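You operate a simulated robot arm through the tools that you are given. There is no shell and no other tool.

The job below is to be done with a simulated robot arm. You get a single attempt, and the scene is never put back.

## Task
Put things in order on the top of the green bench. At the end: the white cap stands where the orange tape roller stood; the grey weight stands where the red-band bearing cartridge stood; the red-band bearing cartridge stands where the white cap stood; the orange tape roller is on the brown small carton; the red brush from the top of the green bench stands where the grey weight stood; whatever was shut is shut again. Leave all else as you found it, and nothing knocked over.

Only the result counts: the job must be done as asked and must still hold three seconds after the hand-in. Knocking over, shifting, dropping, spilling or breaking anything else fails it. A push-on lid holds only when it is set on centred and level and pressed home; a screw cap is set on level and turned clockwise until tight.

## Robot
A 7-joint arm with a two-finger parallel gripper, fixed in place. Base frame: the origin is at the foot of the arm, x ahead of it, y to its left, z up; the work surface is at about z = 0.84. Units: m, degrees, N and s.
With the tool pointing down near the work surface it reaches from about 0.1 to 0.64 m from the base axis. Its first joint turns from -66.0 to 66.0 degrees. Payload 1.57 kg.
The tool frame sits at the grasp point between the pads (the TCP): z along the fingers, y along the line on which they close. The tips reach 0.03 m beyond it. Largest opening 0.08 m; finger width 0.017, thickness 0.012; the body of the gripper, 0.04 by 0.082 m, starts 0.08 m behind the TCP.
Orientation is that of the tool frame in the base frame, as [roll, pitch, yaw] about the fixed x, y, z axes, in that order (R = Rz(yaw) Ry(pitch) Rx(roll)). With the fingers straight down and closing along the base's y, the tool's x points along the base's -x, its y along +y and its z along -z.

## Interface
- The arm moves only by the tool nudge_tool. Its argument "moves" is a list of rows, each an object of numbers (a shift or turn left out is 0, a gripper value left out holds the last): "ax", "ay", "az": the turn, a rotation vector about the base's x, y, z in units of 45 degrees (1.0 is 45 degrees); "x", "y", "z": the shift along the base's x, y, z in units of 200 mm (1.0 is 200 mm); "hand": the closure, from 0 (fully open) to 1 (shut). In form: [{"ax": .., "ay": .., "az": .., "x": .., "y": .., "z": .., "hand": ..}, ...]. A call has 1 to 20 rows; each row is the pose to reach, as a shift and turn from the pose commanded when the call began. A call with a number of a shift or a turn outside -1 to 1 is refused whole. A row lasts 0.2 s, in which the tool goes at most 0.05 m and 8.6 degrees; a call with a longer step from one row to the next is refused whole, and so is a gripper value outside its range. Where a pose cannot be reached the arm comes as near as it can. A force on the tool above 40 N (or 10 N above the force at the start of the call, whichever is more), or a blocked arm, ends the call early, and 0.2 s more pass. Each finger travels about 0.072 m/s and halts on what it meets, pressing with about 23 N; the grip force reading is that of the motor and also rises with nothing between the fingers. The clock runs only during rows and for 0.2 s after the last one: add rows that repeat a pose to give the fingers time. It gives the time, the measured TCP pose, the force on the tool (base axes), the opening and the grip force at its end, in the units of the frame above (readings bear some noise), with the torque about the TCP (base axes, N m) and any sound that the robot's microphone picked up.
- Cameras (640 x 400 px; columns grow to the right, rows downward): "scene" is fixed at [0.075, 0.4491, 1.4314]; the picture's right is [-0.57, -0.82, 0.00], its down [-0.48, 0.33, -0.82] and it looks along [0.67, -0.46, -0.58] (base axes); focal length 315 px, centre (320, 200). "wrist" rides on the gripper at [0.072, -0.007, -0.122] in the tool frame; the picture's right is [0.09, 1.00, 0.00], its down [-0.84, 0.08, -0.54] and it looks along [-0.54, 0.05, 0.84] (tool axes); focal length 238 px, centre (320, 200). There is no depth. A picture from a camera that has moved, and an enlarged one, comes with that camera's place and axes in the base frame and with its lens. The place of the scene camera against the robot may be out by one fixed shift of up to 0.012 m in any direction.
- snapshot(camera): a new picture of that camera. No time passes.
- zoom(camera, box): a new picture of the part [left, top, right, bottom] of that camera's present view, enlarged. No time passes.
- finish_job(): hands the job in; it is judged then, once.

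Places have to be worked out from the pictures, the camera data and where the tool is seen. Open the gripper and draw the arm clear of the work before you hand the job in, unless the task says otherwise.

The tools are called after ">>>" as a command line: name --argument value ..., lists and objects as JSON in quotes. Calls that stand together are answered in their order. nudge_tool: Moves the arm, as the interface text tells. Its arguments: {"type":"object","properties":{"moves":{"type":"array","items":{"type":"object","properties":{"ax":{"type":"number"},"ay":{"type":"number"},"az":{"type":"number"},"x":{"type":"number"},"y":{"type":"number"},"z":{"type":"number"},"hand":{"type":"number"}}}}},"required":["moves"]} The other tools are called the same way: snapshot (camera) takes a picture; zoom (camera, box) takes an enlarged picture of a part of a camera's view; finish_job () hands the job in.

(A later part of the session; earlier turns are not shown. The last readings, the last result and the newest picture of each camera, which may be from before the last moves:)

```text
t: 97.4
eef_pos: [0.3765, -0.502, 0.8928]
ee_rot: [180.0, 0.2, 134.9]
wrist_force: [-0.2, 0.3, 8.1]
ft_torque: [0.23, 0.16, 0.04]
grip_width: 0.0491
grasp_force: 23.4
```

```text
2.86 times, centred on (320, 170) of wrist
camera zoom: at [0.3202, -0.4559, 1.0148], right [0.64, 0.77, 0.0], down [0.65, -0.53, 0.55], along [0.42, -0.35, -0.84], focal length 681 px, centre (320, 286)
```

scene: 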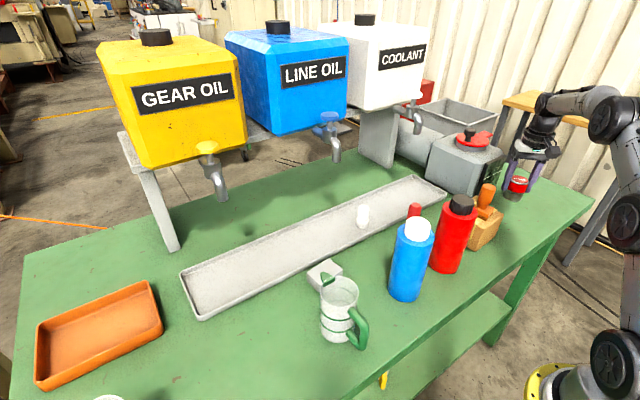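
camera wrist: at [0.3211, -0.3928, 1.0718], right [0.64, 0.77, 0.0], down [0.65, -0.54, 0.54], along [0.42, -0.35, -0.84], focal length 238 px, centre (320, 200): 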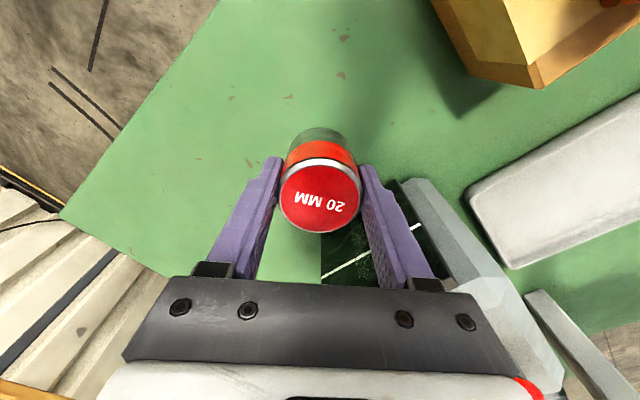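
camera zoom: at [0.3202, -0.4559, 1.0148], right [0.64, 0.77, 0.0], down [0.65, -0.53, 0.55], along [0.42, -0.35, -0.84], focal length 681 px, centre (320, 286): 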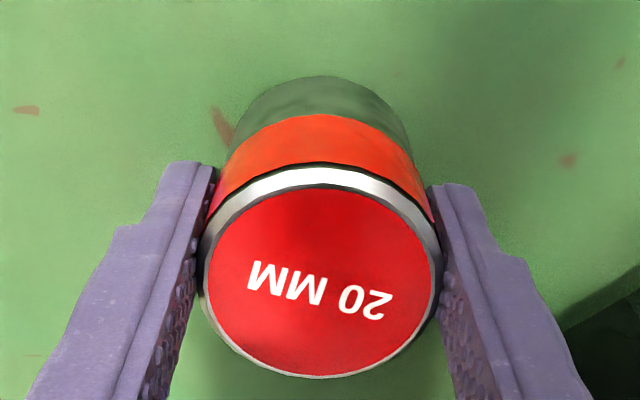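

Contact made (8 N). I'll ease off 1 mm and open slowly.

>>> nudge_tool --moves '[{"z": 0.005, "hand": 1.0}, {"z": 0.005, "hand": 1.0}]'

>>> nudge_tool --moves '[{"hand": 0.4}, {"hand": 0.32}, {"hand": 0.22}, {"hand": 0.1}, {"hand": 0.0}, {"hand": 0.0}]'

>>> zoom --camera "scene" --box '[490, 175, 554, 215]'

>>> zoom --camera "wrist" --box '[220, 100, 420, 240]'

```text
t: 98.0
eef_pos: [0.3762, -0.5024, 0.8928]
ee_rot: [179.9, 0.1, 135.0]
wrist_force: [-0.5, -2.3, 8.6]
ft_torque: [-0.08, -0.22, 0.05]
grip_width: 0.0485
grasp_force: 23.0
```

```text
t: 99.4
eef_pos: [0.3765, -0.5016, 0.8918]
ee_rot: [-180.0, 0.0, 134.9]
wrist_force: [0.8, -0.3, 0.4]
ft_torque: [-0.04, 0.0, -0.01]
grip_width: 0.0799
grasp_force: 0.1
```

```text
10.00 times, centred on (522, 195) of scene
camera zoom: at [0.075, 0.4491, 1.4314], right [-0.57, -0.82, 0.0], down [-0.48, 0.33, -0.82], along [0.67, -0.46, -0.58], focal length 3151 px, centre (-1700, 250)
```

zoom: 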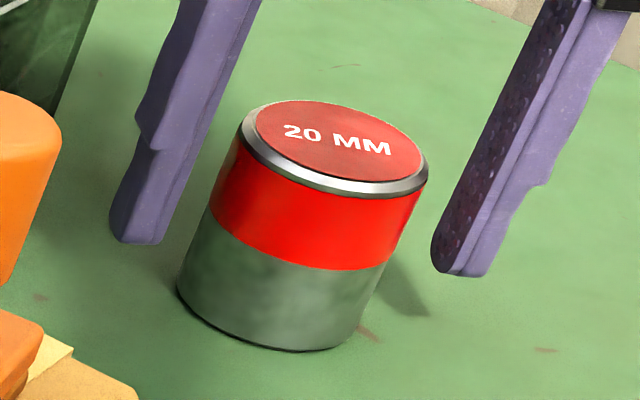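

```text
2.86 times, centred on (320, 170) of wrist
camera zoom: at [0.3205, -0.4557, 1.014], right [0.64, 0.77, 0.0], down [0.65, -0.54, 0.54], along [0.42, -0.35, -0.84], focal length 681 px, centre (320, 286)
```

zoom: 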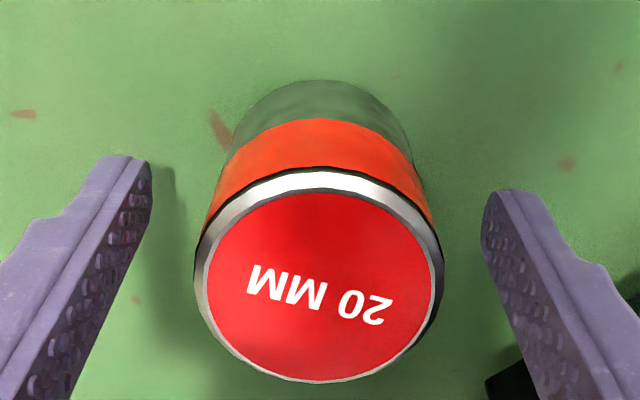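

The cartridge stands at the cap's old spot. I'll rise clear, then draw inward and up.

>>> nudge_tool --moves '[{"z": 0.05, "hand": 0.0}, {"z": 0.12, "hand": 0.0}, {"z": 0.22, "hand": 0.0}, {"z": 0.34, "hand": 0.0}, {"z": 0.45, "y": 0.1, "hand": 0.0}, {"z": 0.6, "y": 0.2, "hand": 0.0}, {"z": 0.78, "y": 0.3, "hand": 0.0}, {"z": 0.98, "y": 0.3, "hand": 0.0}, {"z": 0.98, "y": 0.3, "hand": 0.0}]'

>>> snapshot --camera "wrist"

>>> snapshot --camera "scene"

```text
t: 101.4
eef_pos: [0.376, -0.4397, 1.0883]
ee_rot: [-180.0, 0.1, 135.0]
wrist_force: [0.4, -0.8, 0.4]
ft_torque: [-0.01, -0.02, 0.01]
grip_width: 0.0803
grasp_force: 0.1
```

```text
taken
camera wrist: at [0.3196, -0.3952, 1.2091], right [0.64, 0.77, 0.0], down [0.65, -0.54, 0.54], along [0.42, -0.35, -0.84], focal length 238 px, centre (320, 200)
```

wrist: 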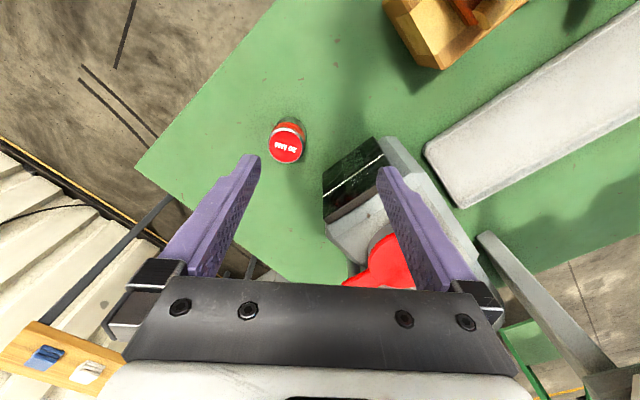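

```text
taken
```

scene: 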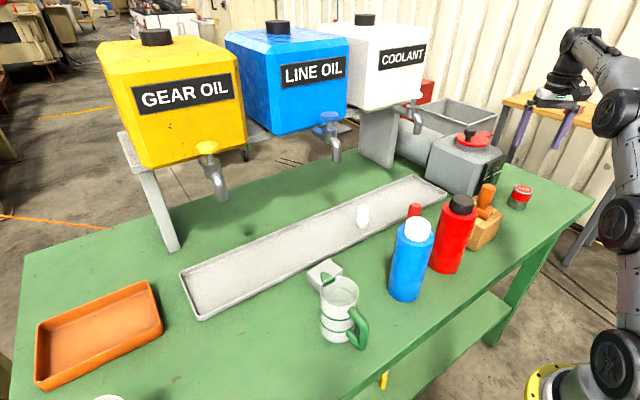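

The cartridge stands well. Now heading to the grey weight, turning the tool back on the way.

>>> nudge_tool --moves '[{"x": 0.06, "y": 0.13, "az": 0.15}, {"x": 0.13, "y": 0.28, "az": 0.33}, {"x": 0.2, "y": 0.46, "az": 0.5}, {"x": 0.27, "y": 0.64, "az": 0.67}, {"x": 0.33, "y": 0.82, "az": 0.84}, {"x": 0.388, "y": 1.0, "az": 1.0}, {"x": 0.388, "y": 1.0, "az": 1.0}]'

>>> nudge_tool --moves '[{"y": 0.2}, {"y": 0.4}, {"y": 0.6}, {"y": 0.8}, {"y": 1.0}, {"y": 1.0}]'

>>> nudge_tool --moves '[{"y": 0.2}, {"y": 0.4}, {"y": 0.6}, {"y": 0.8}, {"y": 1.0, "az": 0.13}, {"y": 1.0, "az": 0.13}]'

>>> snapshot --camera "wrist"

>>> zoom --camera "wrist" --box '[260, 70, 388, 160]'

```text
t: 103.0
eef_pos: [0.453, -0.2386, 1.0881]
ee_rot: [-179.9, 0.0, -179.9]
wrist_force: [-0.4, 0.5, -0.5]
ft_torque: [0.01, -0.02, 0.03]
grip_width: 0.0801
grasp_force: 0.1
```

```text
t: 104.4
eef_pos: [0.4538, -0.041, 1.0849]
ee_rot: [180.0, 0.0, 180.0]
wrist_force: [-0.4, 0.4, -0.2]
ft_torque: [-0.01, -0.02, 0.01]
grip_width: 0.0801
grasp_force: 0.0
```

```text
t: 105.8
eef_pos: [0.4526, 0.1606, 1.0866]
ee_rot: [-180.0, 0.0, -174.1]
wrist_force: [-0.5, -0.8, -0.5]
ft_torque: [-0.01, 0.0, 0.03]
grip_width: 0.0801
grasp_force: 0.1
```

```text
taken
camera wrist: at [0.3828, 0.1458, 1.209], right [-0.19, 0.98, 0.0], down [0.82, 0.16, 0.54], along [0.53, 0.1, -0.84], focal length 238 px, centre (320, 200)
```

wrist: 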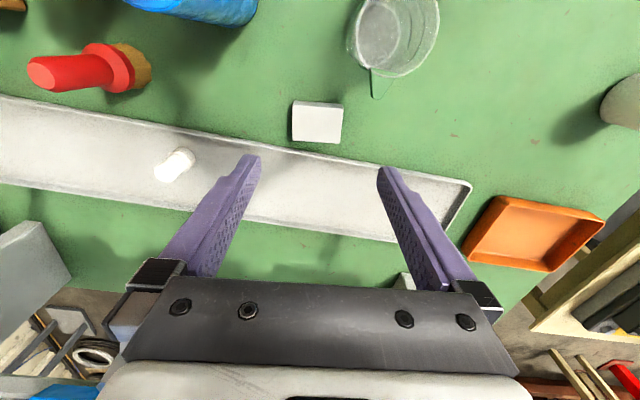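

```text
4.44 times, centred on (324, 115) of wrist
camera zoom: at [0.3828, 0.1458, 1.209], right [-0.19, 0.98, 0.0], down [0.82, 0.16, 0.54], along [0.53, 0.1, -0.84], focal length 1059 px, centre (302, 578)
```

zoom: 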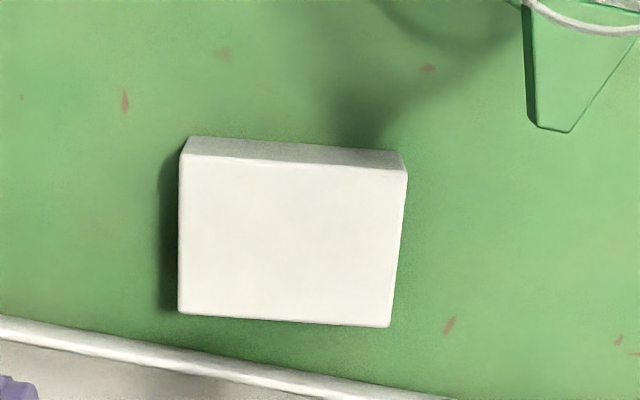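

The weight is 0.068 × 0.05 at (0.4737,0.1587), turned ~6.6°. I'll move over it with matched yaw, fully open, and check the finger clearance.

>>> nudge_tool --moves '[{"x": 0.05, "y": -0.004, "az": 0.017, "hand": 0.0}, {"x": 0.1, "y": -0.004, "az": 0.017, "hand": 0.0}, {"x": 0.1, "y": -0.004, "z": -0.2, "az": 0.017, "hand": 0.0}, {"x": 0.1, "y": -0.004, "z": -0.4, "az": 0.017, "hand": 0.0}, {"x": 0.1, "y": -0.004, "z": -0.6, "az": 0.017, "hand": 0.0}, {"x": 0.1, "y": -0.004, "z": -0.74, "az": 0.017, "hand": 0.0}, {"x": 0.1, "y": -0.004, "z": -0.74, "az": 0.017, "hand": 0.0}]'

>>> zoom --camera "wrist" --box '[220, 100, 420, 225]'

>>> snapshot --camera "scene"

```text
t: 107.4
eef_pos: [0.4754, 0.159, 0.939]
ee_rot: [179.9, 0.0, -173.4]
wrist_force: [0.8, 0.0, -0.3]
ft_torque: [-0.01, -0.01, -0.02]
grip_width: 0.0801
grasp_force: 0.1
```

```text
3.20 times, centred on (320, 162) of wrist
camera zoom: at [0.4035, 0.144, 1.0602], right [-0.21, 0.98, 0.0], down [0.82, 0.17, 0.54], along [0.53, 0.11, -0.84], focal length 763 px, centre (320, 320)
```

zoom: 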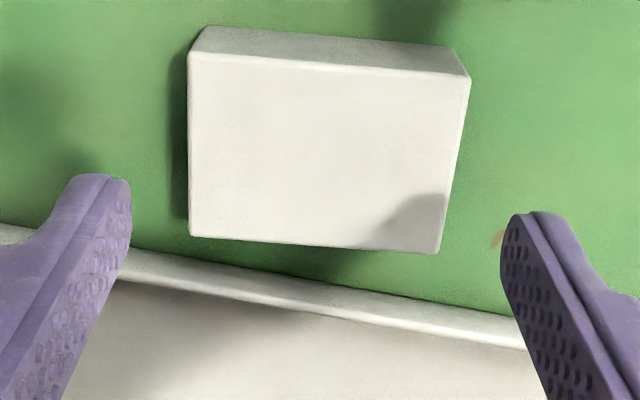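

```text
taken
```

scene: 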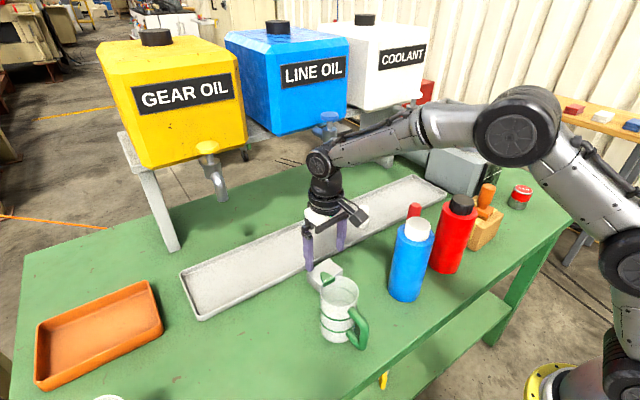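

The block's centre matches the tool centre within 1 mm. Descending carefully so the fingers pass on either side (5 mm clearance each).

>>> nudge_tool --moves '[{"z": -0.06, "hand": 0.0}, {"z": -0.12, "hand": 0.0}, {"z": -0.17, "hand": 0.0}, {"z": -0.21, "hand": 0.0}, {"z": -0.25, "hand": 0.0}, {"z": -0.29, "hand": 0.0}, {"z": -0.315, "hand": 0.0}, {"z": -0.315, "hand": 0.0}]'

>>> zoom --camera "wrist" --box '[220, 100, 420, 240]'

>>> zoom --camera "scene" --box '[270, 190, 390, 300]'

```text
t: 109.2
eef_pos: [0.4748, 0.1594, 0.8751]
ee_rot: [-180.0, 0.0, -173.4]
wrist_force: [0.0, -0.4, -0.3]
ft_torque: [-0.02, -0.02, 0.0]
grip_width: 0.08
grasp_force: 0.0
```

```text
2.86 times, centred on (320, 170) of wrist
camera zoom: at [0.403, 0.1435, 0.9988], right [-0.21, 0.98, 0.0], down [0.82, 0.17, 0.54], along [0.53, 0.11, -0.84], focal length 681 px, centre (320, 286)
```

zoom: 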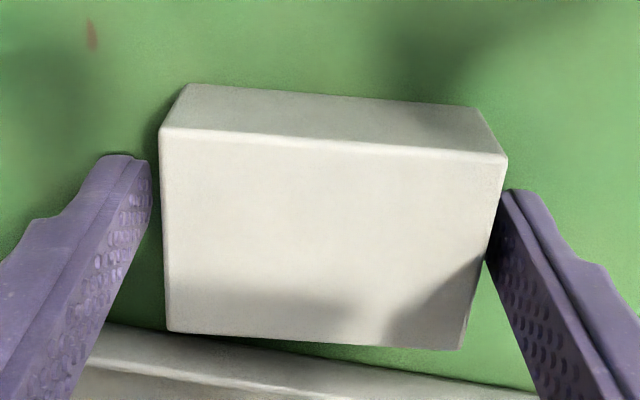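

```text
3.64 times, centred on (330, 245) of scene
camera zoom: at [0.075, 0.4491, 1.4314], right [-0.57, -0.82, 0.0], down [-0.48, 0.33, -0.82], along [0.67, -0.46, -0.58], focal length 1146 px, centre (284, 36)
```

zoom: 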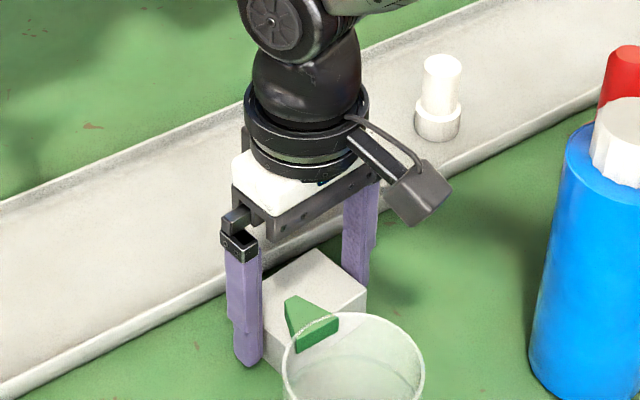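

Both fingers are beside the block without contact. Closing, then a slow test lift.

>>> nudge_tool --moves '[{"hand": 0.1}, {"hand": 0.3}, {"hand": 1.0}, {"hand": 1.0}, {"hand": 1.0}]'

>>> nudge_tool --moves '[{"z": 0.01, "hand": 1.0}, {"z": 0.02, "hand": 1.0}, {"z": 0.035, "hand": 1.0}, {"z": 0.05, "hand": 1.0}, {"z": 0.05, "hand": 1.0}]'

>>> zoom --camera "wrist" --box '[220, 100, 420, 240]'

>>> zoom --camera "scene" --box '[270, 190, 390, 300]'

```text
t: 110.4
eef_pos: [0.475, 0.1585, 0.8765]
ee_rot: [180.0, -0.1, -173.4]
wrist_force: [-1.8, 2.8, 0.2]
ft_torque: [0.35, -0.1, 0.06]
grip_width: 0.0698
grasp_force: 22.8
```

```text
t: 111.6
eef_pos: [0.475, 0.1585, 0.8861]
ee_rot: [180.0, -0.1, -173.4]
wrist_force: [-0.1, 0.0, -7.4]
ft_torque: [-0.02, 0.03, 0.02]
grip_width: 0.0698
grasp_force: 22.9
```

```text
2.86 times, centred on (320, 170) of wrist
camera zoom: at [0.4027, 0.1427, 1.0087], right [-0.21, 0.98, 0.0], down [0.82, 0.17, 0.54], along [0.53, 0.11, -0.84], focal length 681 px, centre (320, 286)
```

zoom: 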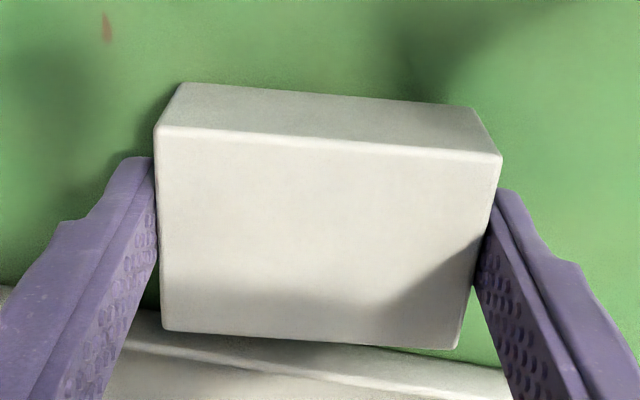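

```text
3.64 times, centred on (330, 245) of scene
camera zoom: at [0.0751, 0.4492, 1.4314], right [-0.57, -0.82, 0.0], down [-0.48, 0.33, -0.82], along [0.67, -0.46, -0.58], focal length 1146 px, centre (284, 36)
```

zoom: 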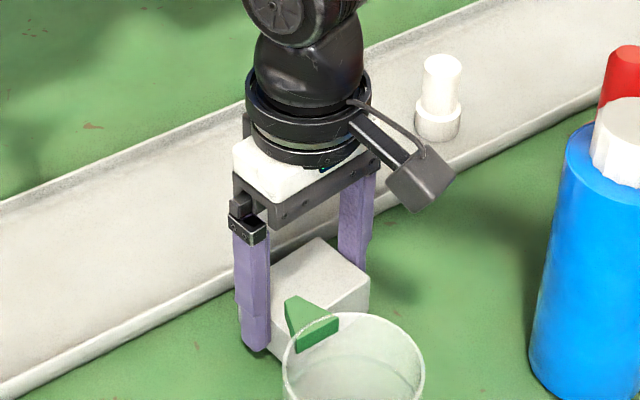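

The weight is held (7.4 N). I'll lift it to z ≈ 0.96, then carry it along +y to the cartridge's old place.

>>> nudge_tool --moves '[{"z": 0.03, "hand": 1.0}, {"z": 0.08, "hand": 1.0}, {"z": 0.15, "hand": 1.0}, {"z": 0.22, "hand": 1.0}, {"z": 0.29, "hand": 1.0}, {"z": 0.35, "hand": 1.0}, {"z": 0.37, "hand": 1.0}, {"z": 0.37, "x": -0.005, "y": 0.04, "hand": 1.0}, {"z": 0.37, "x": -0.015, "y": 0.12, "hand": 1.0}, {"z": 0.37, "x": -0.025, "y": 0.23, "hand": 1.0}, {"z": 0.37, "x": -0.04, "y": 0.36, "hand": 1.0}, {"z": 0.37, "x": -0.05, "y": 0.49, "hand": 1.0}, {"z": 0.37, "x": -0.06, "y": 0.62, "hand": 1.0}, {"z": 0.37, "x": -0.075, "y": 0.75, "hand": 1.0}, {"z": 0.37, "x": -0.085, "y": 0.87, "hand": 1.0}, {"z": 0.37, "x": -0.095, "y": 0.95, "hand": 1.0}, {"z": 0.37, "x": -0.1, "y": 1.0, "hand": 1.0}, {"z": 0.37, "x": -0.1, "y": 1.0, "hand": 1.0}]'

>>> snapshot --camera "wrist"

>>> snapshot --camera "scene"

```text
t: 115.4
eef_pos: [0.4538, 0.3579, 0.9582]
ee_rot: [-180.0, -0.1, -173.4]
wrist_force: [-0.1, 0.8, -9.1]
ft_torque: [-0.02, -0.02, 0.04]
grip_width: 0.0697
grasp_force: 22.8
```

```text
taken
camera wrist: at [0.3825, 0.3425, 1.0816], right [-0.21, 0.98, 0.0], down [0.82, 0.17, 0.54], along [0.53, 0.11, -0.84], focal length 238 px, centre (320, 200)
```

wrist: 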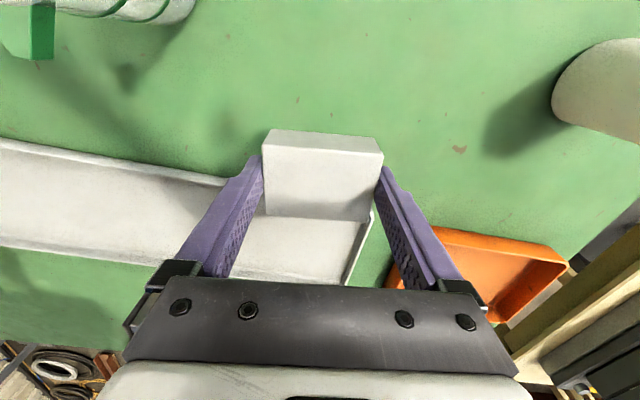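

```text
taken
```

scene: 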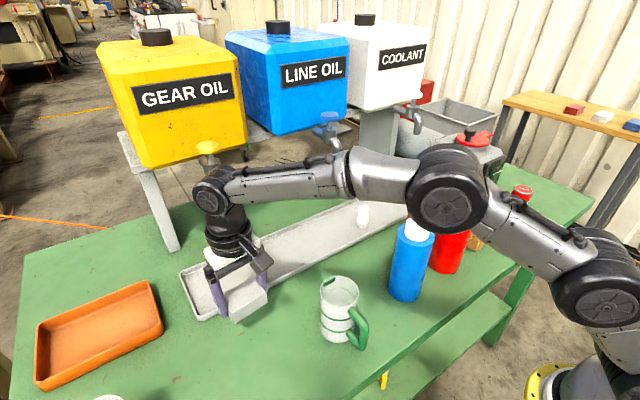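

At the target. Lowering with a small y correction to about 8 mm above the bench.

>>> nudge_tool --moves '[{"y": 0.009, "z": -0.03, "hand": 1.0}, {"y": 0.009, "z": -0.09, "hand": 1.0}, {"y": 0.009, "z": -0.16, "hand": 1.0}, {"y": 0.009, "z": -0.23, "hand": 1.0}, {"y": 0.009, "z": -0.3, "hand": 1.0}, {"y": 0.009, "z": -0.35, "hand": 1.0}, {"y": 0.009, "z": -0.38, "hand": 1.0}, {"y": 0.009, "z": -0.38, "hand": 1.0}]'

>>> zoom --camera "wrist" --box '[220, 80, 420, 240]'

>>> zoom --camera "scene" --box '[190, 240, 310, 350]'

```text
t: 117.2
eef_pos: [0.4539, 0.3601, 0.8827]
ee_rot: [180.0, 0.1, -173.3]
wrist_force: [0.0, 0.0, -7.5]
ft_torque: [-0.01, 0.03, -0.06]
grip_width: 0.0697
grasp_force: 23.8
```

```text
2.50 times, centred on (320, 160) of wrist
camera zoom: at [0.3829, 0.3447, 1.0052], right [-0.21, 0.98, 0.0], down [0.82, 0.17, 0.54], along [0.53, 0.11, -0.84], focal length 596 px, centre (320, 300)
```

zoom: 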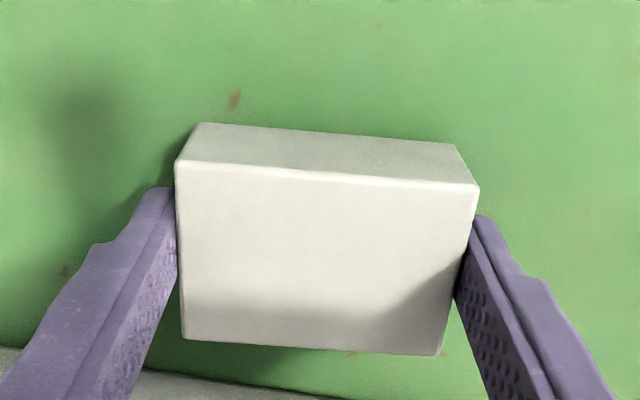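

```text
3.64 times, centred on (250, 295) of scene
camera zoom: at [0.0751, 0.4492, 1.4314], right [-0.57, -0.82, 0.0], down [-0.48, 0.33, -0.82], along [0.67, -0.46, -0.58], focal length 1146 px, centre (574, -146)
```

zoom: 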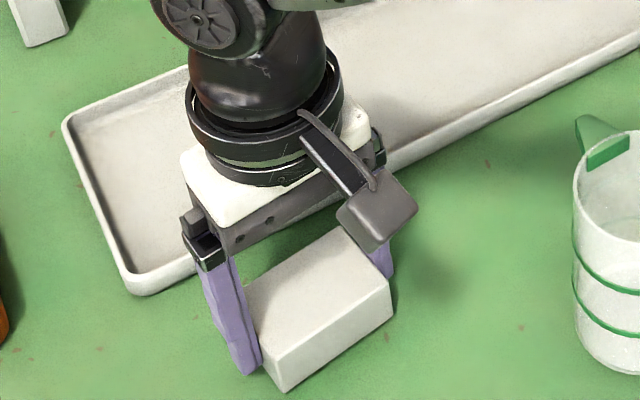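

About 8 mm left. Stepping down until contact.

>>> nudge_tool --moves '[{"z": -0.01, "hand": 1.0}, {"z": -0.02, "hand": 1.0}, {"z": -0.025, "hand": 1.0}, {"z": -0.025, "hand": 1.0}]'

>>> nudge_tool --moves '[{"z": -0.005, "hand": 1.0}, {"z": -0.01, "hand": 1.0}, {"z": -0.01, "hand": 1.0}]'

```text
t: 118.2
eef_pos: [0.454, 0.3609, 0.8783]
ee_rot: [180.0, 0.0, -173.4]
wrist_force: [-0.8, -0.5, -9.0]
ft_torque: [0.02, 0.02, -0.01]
grip_width: 0.0699
grasp_force: 23.0
```

```text
t: 119.0
eef_pos: [0.4539, 0.3609, 0.8767]
ee_rot: [180.0, 0.0, -173.3]
wrist_force: [-0.6, -0.5, -6.9]
ft_torque: [0.0, 0.04, -0.04]
grip_width: 0.0699
grasp_force: 22.4
```

>>> nudge_tool --moves '[{"z": -0.005, "hand": 1.0}, {"z": -0.005, "hand": 1.0}]'

>>> nudge_tool --moves '[{"z": -0.005, "hand": 1.0}, {"z": -0.005, "hand": 1.0}]'

```text
t: 119.6
eef_pos: [0.4536, 0.3613, 0.8773]
ee_rot: [-180.0, 0.1, -173.4]
wrist_force: [-1.5, -0.3, -2.8]
ft_torque: [-0.2, 0.14, -0.04]
grip_width: 0.0697
grasp_force: 23.4
```

```text
t: 120.2
eef_pos: [0.4536, 0.3616, 0.878]
ee_rot: [179.9, 0.1, -173.4]
wrist_force: [-4.7, -1.5, 8.0]
ft_torque: [-0.37, 0.52, -0.08]
grip_width: 0.0697
grasp_force: 22.7
```

Contact reached. Easing off 1 mm, then opening.

>>> nudge_tool --moves '[{"z": 0.005, "hand": 1.0}, {"z": 0.005, "hand": 1.0}]'

>>> nudge_tool --moves '[{"hand": 0.12}, {"hand": 0.08}, {"hand": 0.04}, {"hand": 0.0}, {"hand": 0.0}]'

>>> zoom --camera "wrist" --box '[220, 80, 420, 240]'

```text
t: 120.8
eef_pos: [0.4551, 0.3605, 0.8763]
ee_rot: [179.8, 0.2, -173.3]
wrist_force: [-4.1, 3.0, 6.5]
ft_torque: [-0.1, 0.49, -0.06]
grip_width: 0.07
grasp_force: 23.4
```

```text
t: 122.0
eef_pos: [0.4532, 0.3601, 0.8771]
ee_rot: [-179.9, 0.0, -173.4]
wrist_force: [0.3, -0.4, -0.3]
ft_torque: [0.01, 0.0, 0.01]
grip_width: 0.0798
grasp_force: 0.0
```

```text
2.50 times, centred on (320, 160) of wrist
camera zoom: at [0.3827, 0.3448, 0.9984], right [-0.21, 0.98, 0.0], down [0.82, 0.17, 0.54], along [0.53, 0.11, -0.84], focal length 596 px, centre (320, 300)
```

zoom: 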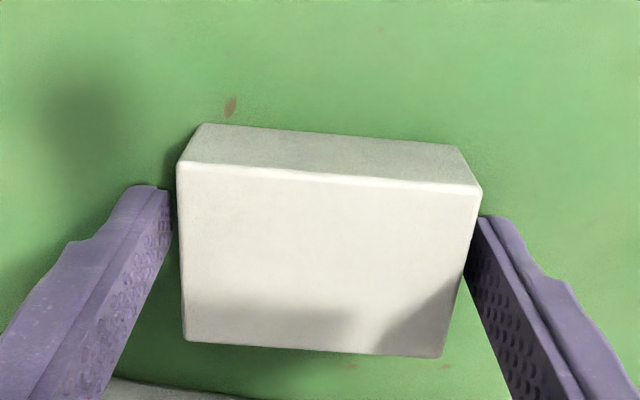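

The weight stands released. Rising straight up, then going to the brush.

>>> nudge_tool --moves '[{"z": 0.05, "hand": 0.0}, {"z": 0.12, "hand": 0.0}, {"z": 0.22, "hand": 0.0}, {"z": 0.35, "hand": 0.0}, {"z": 0.55, "hand": 0.0}, {"z": 0.78, "hand": 0.0}, {"z": 1.0, "hand": 0.0}, {"z": 1.0, "y": -0.2, "az": -0.1, "hand": 0.0}, {"z": 1.0, "y": -0.4, "az": -0.147, "hand": 0.0}, {"z": 1.0, "y": -0.6, "az": -0.147, "hand": 0.0}, {"z": 1.0, "y": -0.8, "az": -0.147, "hand": 0.0}, {"z": 1.0, "y": -1.0, "az": -0.147, "hand": 0.0}, {"z": 1.0, "y": -1.0, "az": -0.147, "hand": 0.0}]'

>>> snapshot --camera "scene"

>>> snapshot --camera "wrist"

```text
t: 124.8
eef_pos: [0.4541, 0.1596, 1.0763]
ee_rot: [179.9, 0.1, 179.9]
wrist_force: [0.2, 0.3, -0.4]
ft_torque: [-0.01, 0.02, 0.03]
grip_width: 0.0799
grasp_force: 0.1
```

```text
taken
```

scene: 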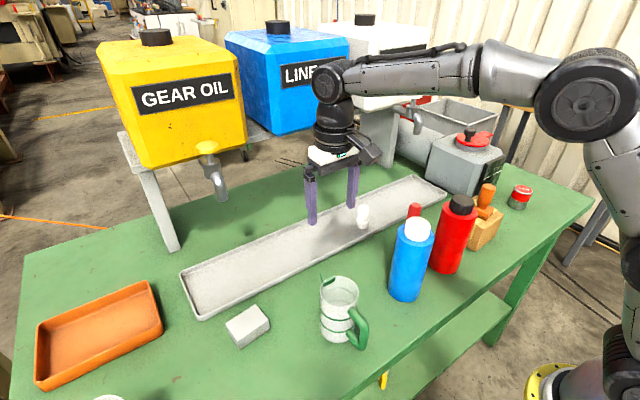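

```text
taken
camera wrist: at [0.3821, 0.1521, 1.1982], right [-0.09, 1.0, 0.0], down [0.84, 0.08, 0.54], along [0.54, 0.05, -0.84], focal length 238 px, centre (320, 200)
```

wrist: 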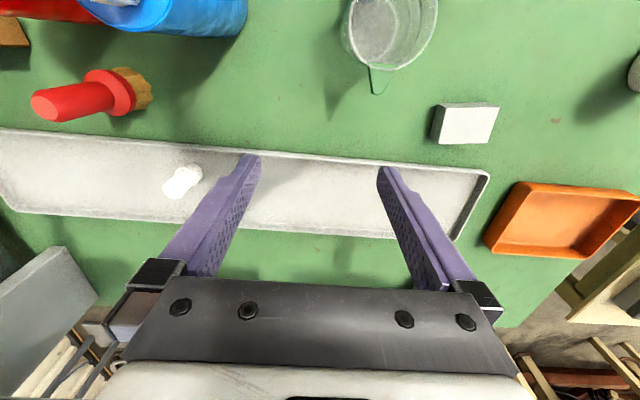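

The weight stands at the cartridge's old place. Zooming on the brush from this side for its geometry.

>>> zoom --camera "wrist" --box '[20, 50, 170, 140]'

>>> zoom --camera "scene" --box '[380, 180, 480, 280]'

```text
4.27 times, centred on (95, 95) of wrist
camera zoom: at [0.3821, 0.1521, 1.1982], right [-0.09, 1.0, 0.0], down [0.84, 0.08, 0.54], along [0.54, 0.05, -0.84], focal length 1017 px, centre (1280, 648)
```

zoom: 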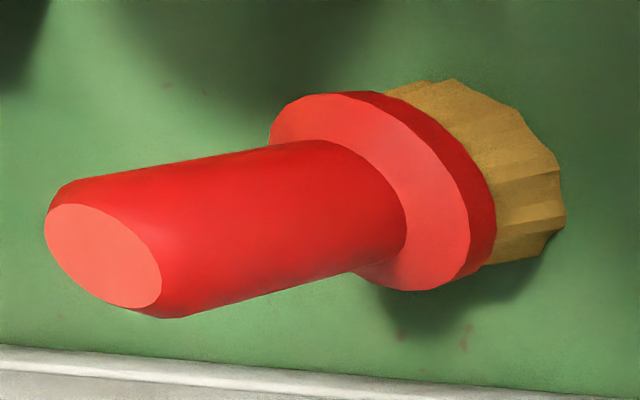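

```text
4.00 times, centred on (430, 230) of scene
camera zoom: at [0.075, 0.4491, 1.4314], right [-0.57, -0.82, 0.0], down [-0.48, 0.33, -0.82], along [0.67, -0.46, -0.58], focal length 1260 px, centre (-120, 80)
```

zoom: 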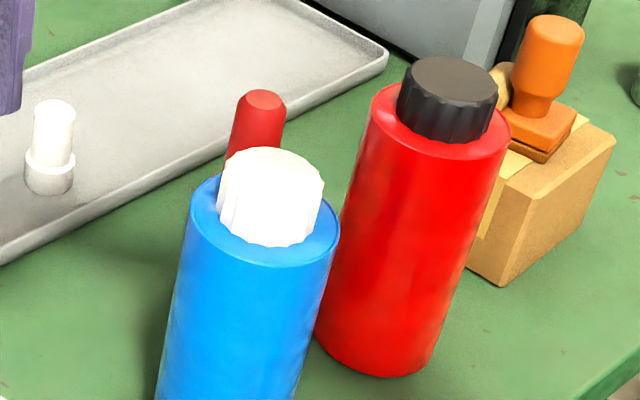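

Moving toward the brush.

>>> nudge_tool --moves '[{"y": -0.2}, {"y": -0.4}, {"y": -0.6}, {"y": -0.8}, {"y": -1.0}, {"y": -1.0}]'

>>> zoom --camera "wrist" --box '[220, 60, 348, 160]'

>>> snapshot --camera "wrist"

```text
t: 126.2
eef_pos: [0.453, -0.0397, 1.0769]
ee_rot: [-179.9, 0.0, -180.0]
wrist_force: [-0.7, 0.5, 0.0]
ft_torque: [-0.02, -0.01, -0.01]
grip_width: 0.0799
grasp_force: 0.1
```

```text
4.00 times, centred on (284, 110) of wrist
camera zoom: at [0.38, -0.0462, 1.1994], right [-0.09, 1.0, 0.0], down [0.84, 0.08, 0.54], along [0.54, 0.05, -0.84], focal length 953 px, centre (464, 560)
```

zoom: 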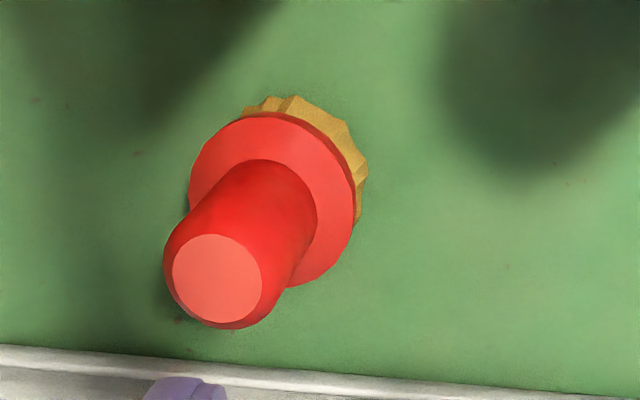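

```text
taken
camera wrist: at [0.38, -0.0462, 1.1994], right [-0.09, 1.0, 0.0], down [0.84, 0.08, 0.54], along [0.54, 0.05, -0.84], focal length 238 px, centre (320, 200)
```

wrist: 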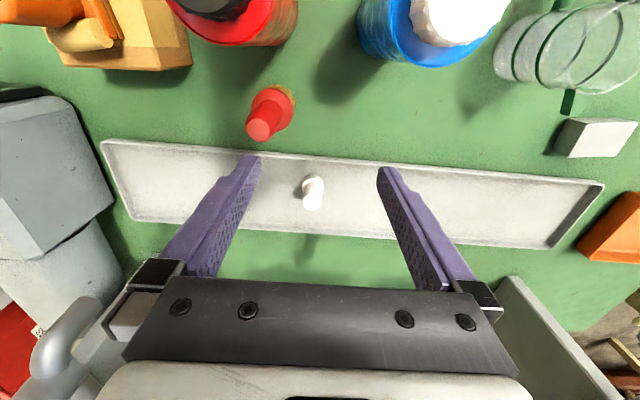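

The brush's handle axis is at about (0.4545,-0.101), top z≈0.963, disc top z≈0.88. To keep the wrist camera away from the bottles I'll turn the tool -45° and centre over the handle, still high.

>>> nudge_tool --moves '[{"y": -0.05, "az": -0.17, "hand": 0.1}, {"y": -0.1, "az": -0.34, "hand": 0.2}, {"y": -0.17, "az": -0.51, "hand": 0.25}, {"y": -0.23, "az": -0.68, "hand": 0.25}, {"y": -0.28, "az": -0.85, "hand": 0.25}, {"x": 0.005, "y": -0.3075, "az": -1.0, "hand": 0.25}, {"x": 0.005, "y": -0.3075, "az": -1.0, "hand": 0.25}]'

>>> snapshot --camera "wrist"

>>> zoom --camera "wrist" --box '[256, 80, 384, 180]'

>>> snapshot --camera "scene"

```text
t: 127.8
eef_pos: [0.4547, -0.1012, 1.0779]
ee_rot: [180.0, 0.0, 134.8]
wrist_force: [-0.5, 0.2, -0.3]
ft_torque: [0.0, 0.01, -0.01]
grip_width: 0.06
grasp_force: 0.1
```

```text
taken
camera wrist: at [0.3993, -0.0554, 1.1991], right [0.64, 0.77, 0.0], down [0.65, -0.54, 0.54], along [0.42, -0.35, -0.84], focal length 238 px, centre (320, 200)
```

wrist: 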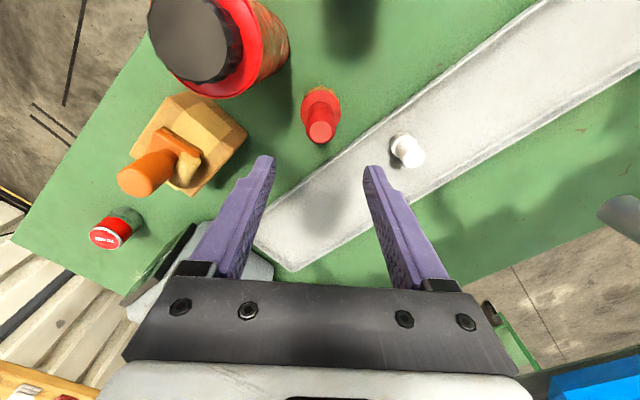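

```text
4.00 times, centred on (320, 130) of wrist
camera zoom: at [0.3993, -0.0554, 1.1991], right [0.64, 0.77, 0.0], down [0.65, -0.54, 0.54], along [0.42, -0.35, -0.84], focal length 953 px, centre (320, 480)
```

zoom: 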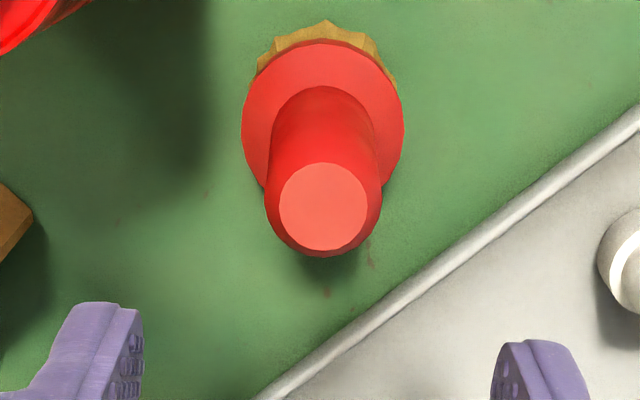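

```text
taken
```

scene: 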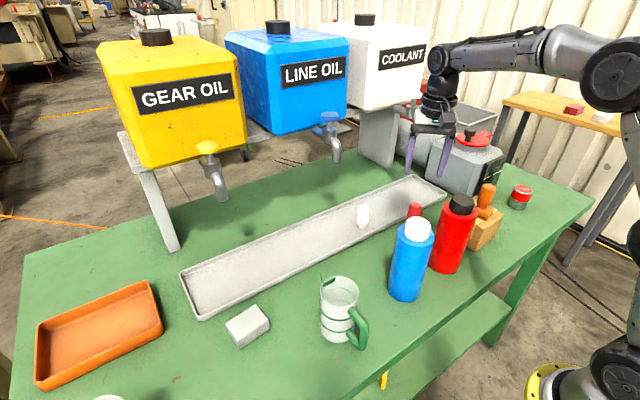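

The handle is centred within ~1.5 mm. Descending to z ≈ 0.925 (tips just above the brush's disc).

>>> nudge_tool --moves '[{"x": -0.006, "y": 0.005, "z": -0.18, "hand": 0.25}, {"x": -0.006, "y": 0.005, "z": -0.36, "hand": 0.25}, {"x": -0.006, "y": 0.005, "z": -0.52, "hand": 0.25}, {"x": -0.006, "y": 0.005, "z": -0.66, "hand": 0.25}, {"x": -0.006, "y": 0.005, "z": -0.76, "hand": 0.25}, {"x": -0.006, "y": 0.005, "z": -0.76, "hand": 0.25}]'

>>> zoom --camera "wrist" --box '[220, 100, 420, 260]'

>>> zoom --camera "scene" --box '[370, 120, 490, 280]'

```text
t: 129.2
eef_pos: [0.4522, -0.1011, 0.9234]
ee_rot: [179.9, 0.0, 134.9]
wrist_force: [-0.3, 0.6, 0.9]
ft_torque: [0.02, -0.01, 0.01]
grip_width: 0.06
grasp_force: 0.1
```

```text
2.50 times, centred on (320, 180) of wrist
camera zoom: at [0.3967, -0.0545, 1.045], right [0.64, 0.77, 0.0], down [0.65, -0.54, 0.54], along [0.42, -0.35, -0.84], focal length 596 px, centre (320, 250)
```

zoom: 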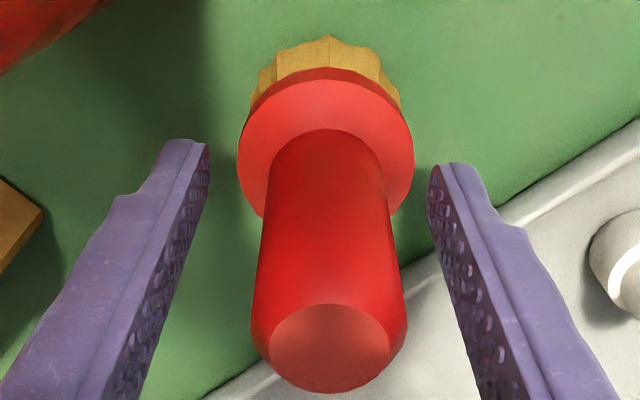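

```text
2.50 times, centred on (430, 200) of scene
camera zoom: at [0.075, 0.4491, 1.4314], right [-0.57, -0.82, 0.0], down [-0.48, 0.33, -0.82], along [0.67, -0.46, -0.58], focal length 788 px, centre (45, 200)
```

zoom: 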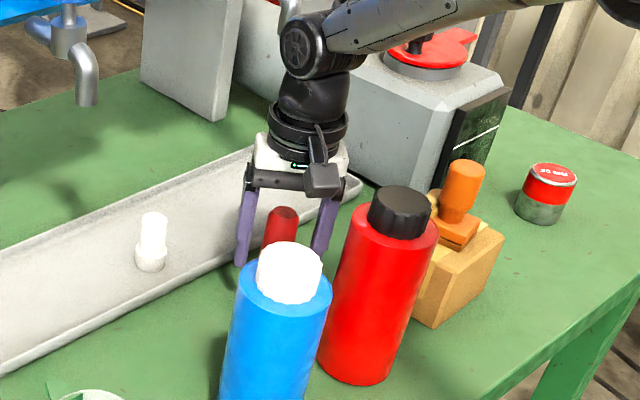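

Centred with clear margins. Closing on the handle, then a slow test lift.

>>> nudge_tool --moves '[{"hand": 0.45}, {"hand": 0.6}, {"hand": 1.0}, {"hand": 1.0}, {"hand": 1.0}]'

>>> nudge_tool --moves '[{"z": 0.01, "hand": 1.0}, {"z": 0.025, "hand": 1.0}, {"z": 0.04, "hand": 1.0}, {"z": 0.06, "hand": 1.0}, {"z": 0.06, "hand": 1.0}]'

>>> zoom --camera "wrist" --box '[220, 100, 420, 260]'

>>> zoom --camera "scene" --box '[370, 120, 490, 280]'

```text
t: 130.4
eef_pos: [0.453, -0.0998, 0.9237]
ee_rot: [-180.0, 0.0, 135.1]
wrist_force: [0.1, -0.5, 1.3]
ft_torque: [-0.04, -0.02, 0.01]
grip_width: 0.03
grasp_force: 22.9
```

```text
t: 131.6
eef_pos: [0.4534, -0.1, 0.9372]
ee_rot: [-180.0, -0.1, 135.1]
wrist_force: [0.3, 0.4, -2.0]
ft_torque: [0.02, -0.01, 0.02]
grip_width: 0.0297
grasp_force: 23.2
```

```text
2.50 times, centred on (320, 180) of wrist
camera zoom: at [0.3974, -0.054, 1.0592], right [0.64, 0.77, 0.0], down [0.65, -0.54, 0.54], along [0.42, -0.35, -0.84], focal length 596 px, centre (320, 250)
```

zoom: 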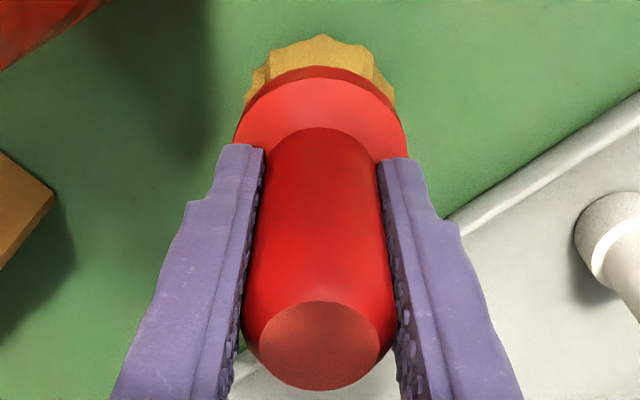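

```text
2.50 times, centred on (430, 200) of scene
camera zoom: at [0.075, 0.4491, 1.4314], right [-0.57, -0.82, 0.0], down [-0.48, 0.33, -0.82], along [0.67, -0.46, -0.58], focal length 788 px, centre (45, 200)
```

zoom: 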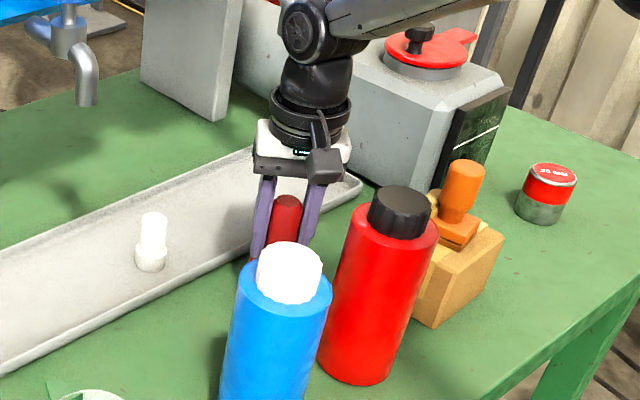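

The brush is held. Lifting to z ≈ 0.985 and carrying it along +y, turning the tool back on the way.

>>> nudge_tool --moves '[{"z": 0.04, "hand": 1.0}, {"z": 0.1, "hand": 1.0}, {"z": 0.17, "hand": 1.0}, {"z": 0.23, "hand": 1.0}, {"z": 0.24, "y": 0.05, "x": 0.005, "az": 0.06, "hand": 1.0}, {"z": 0.24, "y": 0.15, "x": 0.015, "az": 0.18, "hand": 1.0}, {"z": 0.24, "y": 0.27, "x": 0.025, "az": 0.32, "hand": 1.0}, {"z": 0.24, "y": 0.39, "x": 0.035, "az": 0.46, "hand": 1.0}, {"z": 0.24, "y": 0.51, "x": 0.045, "az": 0.6, "hand": 1.0}, {"z": 0.24, "y": 0.63, "x": 0.055, "az": 0.74, "hand": 1.0}, {"z": 0.24, "y": 0.75, "x": 0.065, "az": 0.88, "hand": 1.0}, {"z": 0.24, "y": 0.87, "x": 0.075, "az": 1.0, "hand": 1.0}, {"z": 0.24, "y": 0.95, "x": 0.08, "az": 1.0, "hand": 1.0}, {"z": 0.24, "y": 1.0, "x": 0.08, "az": 1.0, "hand": 1.0}, {"z": 0.24, "y": 1.0, "x": 0.08, "az": 1.0, "hand": 1.0}]'

>>> snapshot --camera "wrist"

>>> snapshot --camera "scene"

```text
t: 134.8
eef_pos: [0.4708, 0.0992, 0.9838]
ee_rot: [-180.0, -0.1, -180.0]
wrist_force: [1.0, -0.2, -1.2]
ft_torque: [0.01, -0.01, 0.0]
grip_width: 0.0296
grasp_force: 23.5
```

```text
taken
camera wrist: at [0.398, 0.0921, 1.1053], right [-0.09, 1.0, 0.0], down [0.84, 0.08, 0.54], along [0.54, 0.05, -0.84], focal length 238 px, centre (320, 200)
```

wrist: 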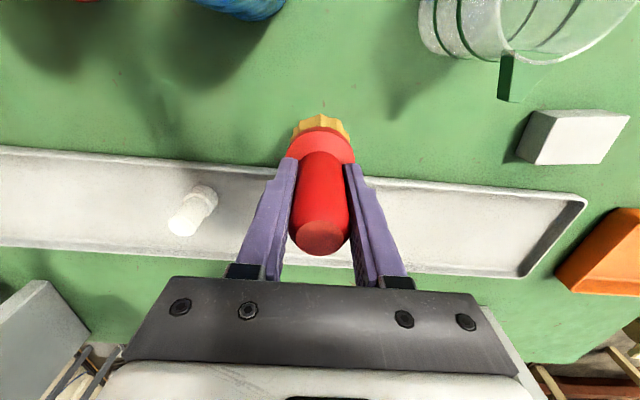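

```text
taken
```

scene: 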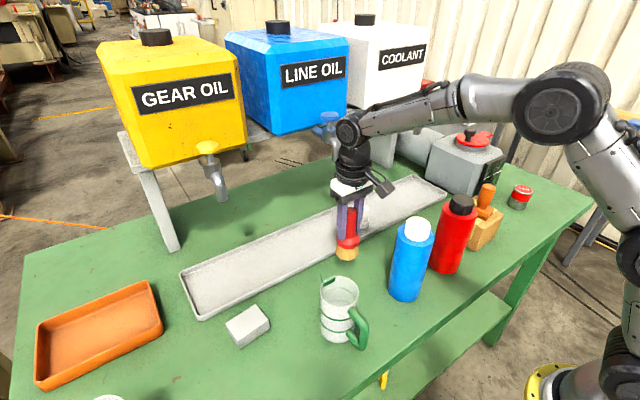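

Brush steady. Moving the last 6 cm and lowering to ~1.5 cm above the bench.

>>> nudge_tool --moves '[{"x": 0.005, "y": 0.05, "hand": 1.0}, {"x": 0.012, "y": 0.15, "hand": 1.0}, {"x": 0.018, "y": 0.24, "hand": 1.0}, {"x": 0.0215, "y": 0.2935, "hand": 1.0}, {"x": 0.0215, "y": 0.2935, "z": -0.03, "hand": 1.0}, {"x": 0.0215, "y": 0.2935, "z": -0.09, "hand": 1.0}, {"x": 0.0215, "y": 0.2935, "z": -0.15, "hand": 1.0}, {"x": 0.0215, "y": 0.2935, "z": -0.2, "hand": 1.0}, {"x": 0.0215, "y": 0.2935, "z": -0.22, "hand": 1.0}, {"x": 0.0215, "y": 0.2935, "z": -0.22, "hand": 1.0}]'

>>> zoom --camera "wrist" --box '[200, 80, 440, 260]'

>>> zoom --camera "scene" --box '[270, 190, 390, 310]'

```text
t: 137.0
eef_pos: [0.4734, 0.1585, 0.9397]
ee_rot: [179.9, 0.0, -180.0]
wrist_force: [-0.4, 0.4, -1.9]
ft_torque: [0.01, 0.0, 0.01]
grip_width: 0.0298
grasp_force: 23.0
```

```text
2.22 times, centred on (320, 170) of wrist
camera zoom: at [0.4018, 0.1509, 1.062], right [-0.09, 1.0, 0.0], down [0.84, 0.08, 0.54], along [0.54, 0.05, -0.84], focal length 530 px, centre (320, 267)
```

zoom: 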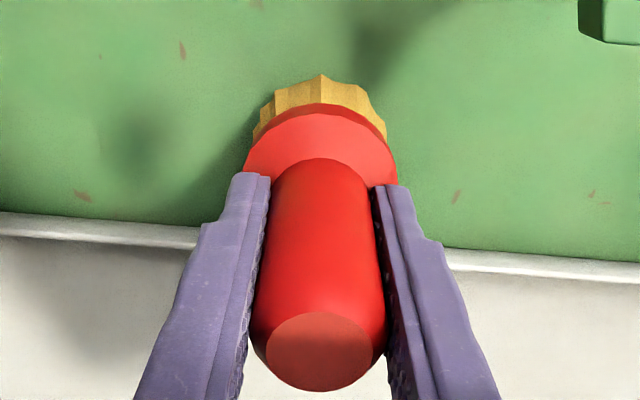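

```text
3.33 times, centred on (330, 250) of scene
camera zoom: at [0.075, 0.4491, 1.4314], right [-0.57, -0.82, 0.0], down [-0.48, 0.33, -0.82], along [0.67, -0.46, -0.58], focal length 1050 px, centre (287, 33)
```

zoom: 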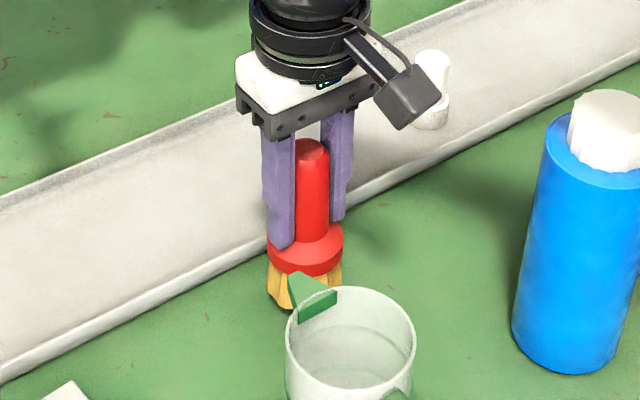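

Lowering in small steps until the bristles touch.

>>> nudge_tool --moves '[{"z": -0.015, "hand": 1.0}, {"z": -0.03, "hand": 1.0}, {"z": -0.045, "hand": 1.0}, {"z": -0.06, "hand": 1.0}, {"z": -0.06, "hand": 1.0}]'

>>> nudge_tool --moves '[{"z": -0.005, "hand": 1.0}, {"z": -0.01, "hand": 1.0}, {"z": -0.01, "hand": 1.0}]'

>>> zoom --camera "scene" --box '[300, 230, 370, 290]'

```text
t: 138.2
eef_pos: [0.474, 0.1598, 0.9285]
ee_rot: [-179.9, 0.0, 180.0]
wrist_force: [-0.5, -0.2, -0.8]
ft_torque: [-0.01, 0.01, -0.01]
grip_width: 0.0293
grasp_force: 22.8
```

```text
t: 139.0
eef_pos: [0.4752, 0.1586, 0.9266]
ee_rot: [-180.0, 0.0, -180.0]
wrist_force: [-0.1, -0.8, -1.6]
ft_torque: [0.01, 0.01, -0.03]
grip_width: 0.0295
grasp_force: 22.7
```

```text
6.67 times, centred on (335, 260) of scene
camera zoom: at [0.075, 0.4491, 1.4314], right [-0.57, -0.82, 0.0], down [-0.48, 0.33, -0.82], along [0.67, -0.46, -0.58], focal length 2101 px, centre (220, -200)
```

zoom: 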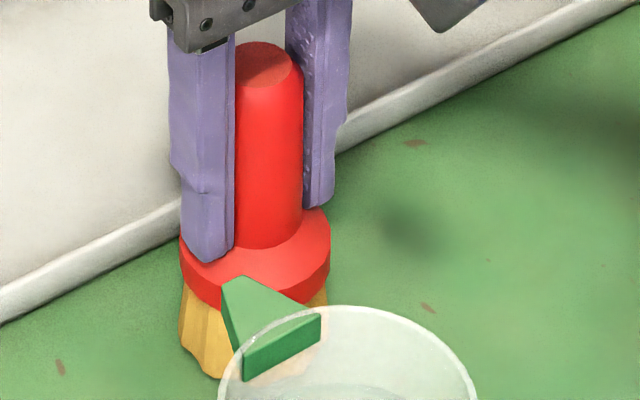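

>>> nudge_tool --moves '[{"z": -0.005, "hand": 1.0}, {"z": -0.01, "hand": 1.0}, {"z": -0.01, "hand": 1.0}]'

>>> nudge_tool --moves '[{"z": -0.005, "hand": 1.0}, {"z": -0.005, "hand": 1.0}]'

```text
t: 139.8
eef_pos: [0.4739, 0.1584, 0.924]
ee_rot: [-180.0, 0.0, 180.0]
wrist_force: [-0.1, -0.6, -2.1]
ft_torque: [-0.03, -0.01, -0.01]
grip_width: 0.0298
grasp_force: 23.1
```

```text
t: 140.4
eef_pos: [0.4738, 0.1588, 0.9232]
ee_rot: [-179.9, -0.1, 180.0]
wrist_force: [0.3, 0.5, -1.1]
ft_torque: [-0.02, 0.01, -0.02]
grip_width: 0.0298
grasp_force: 22.7
```

>>> nudge_tool --moves '[{"z": -0.005, "hand": 1.0}, {"z": -0.005, "hand": 1.0}]'

>>> nudge_tool --moves '[{"z": -0.005, "hand": 1.0}, {"z": -0.005, "hand": 1.0}]'

>>> zoom --camera "scene" --box '[300, 230, 370, 290]'

```text
t: 141.0
eef_pos: [0.4734, 0.159, 0.9237]
ee_rot: [179.9, 0.1, -179.9]
wrist_force: [-1.9, -1.1, 4.5]
ft_torque: [-0.06, 0.19, 0.02]
grip_width: 0.0296
grasp_force: 23.2
```

```text
t: 141.6
eef_pos: [0.4744, 0.1578, 0.9249]
ee_rot: [180.0, 0.0, -180.0]
wrist_force: [-4.0, -2.5, 13.1]
ft_torque: [-0.18, 0.37, -0.03]
grip_width: 0.0297
grasp_force: 23.0
```

```text
6.67 times, centred on (335, 260) of scene
camera zoom: at [0.0747, 0.449, 1.4315], right [-0.57, -0.82, 0.0], down [-0.48, 0.33, -0.82], along [0.67, -0.46, -0.58], focal length 2101 px, centre (220, -200)
```

zoom: 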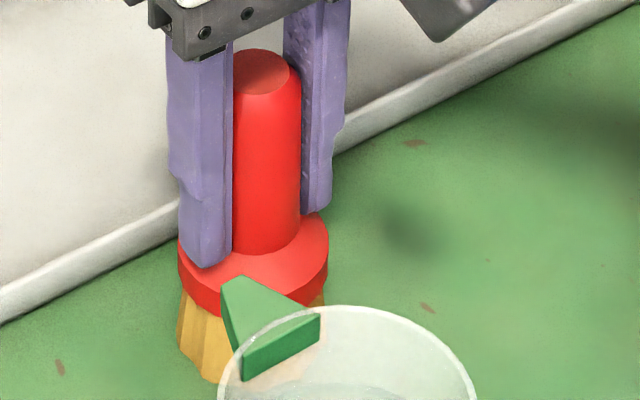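

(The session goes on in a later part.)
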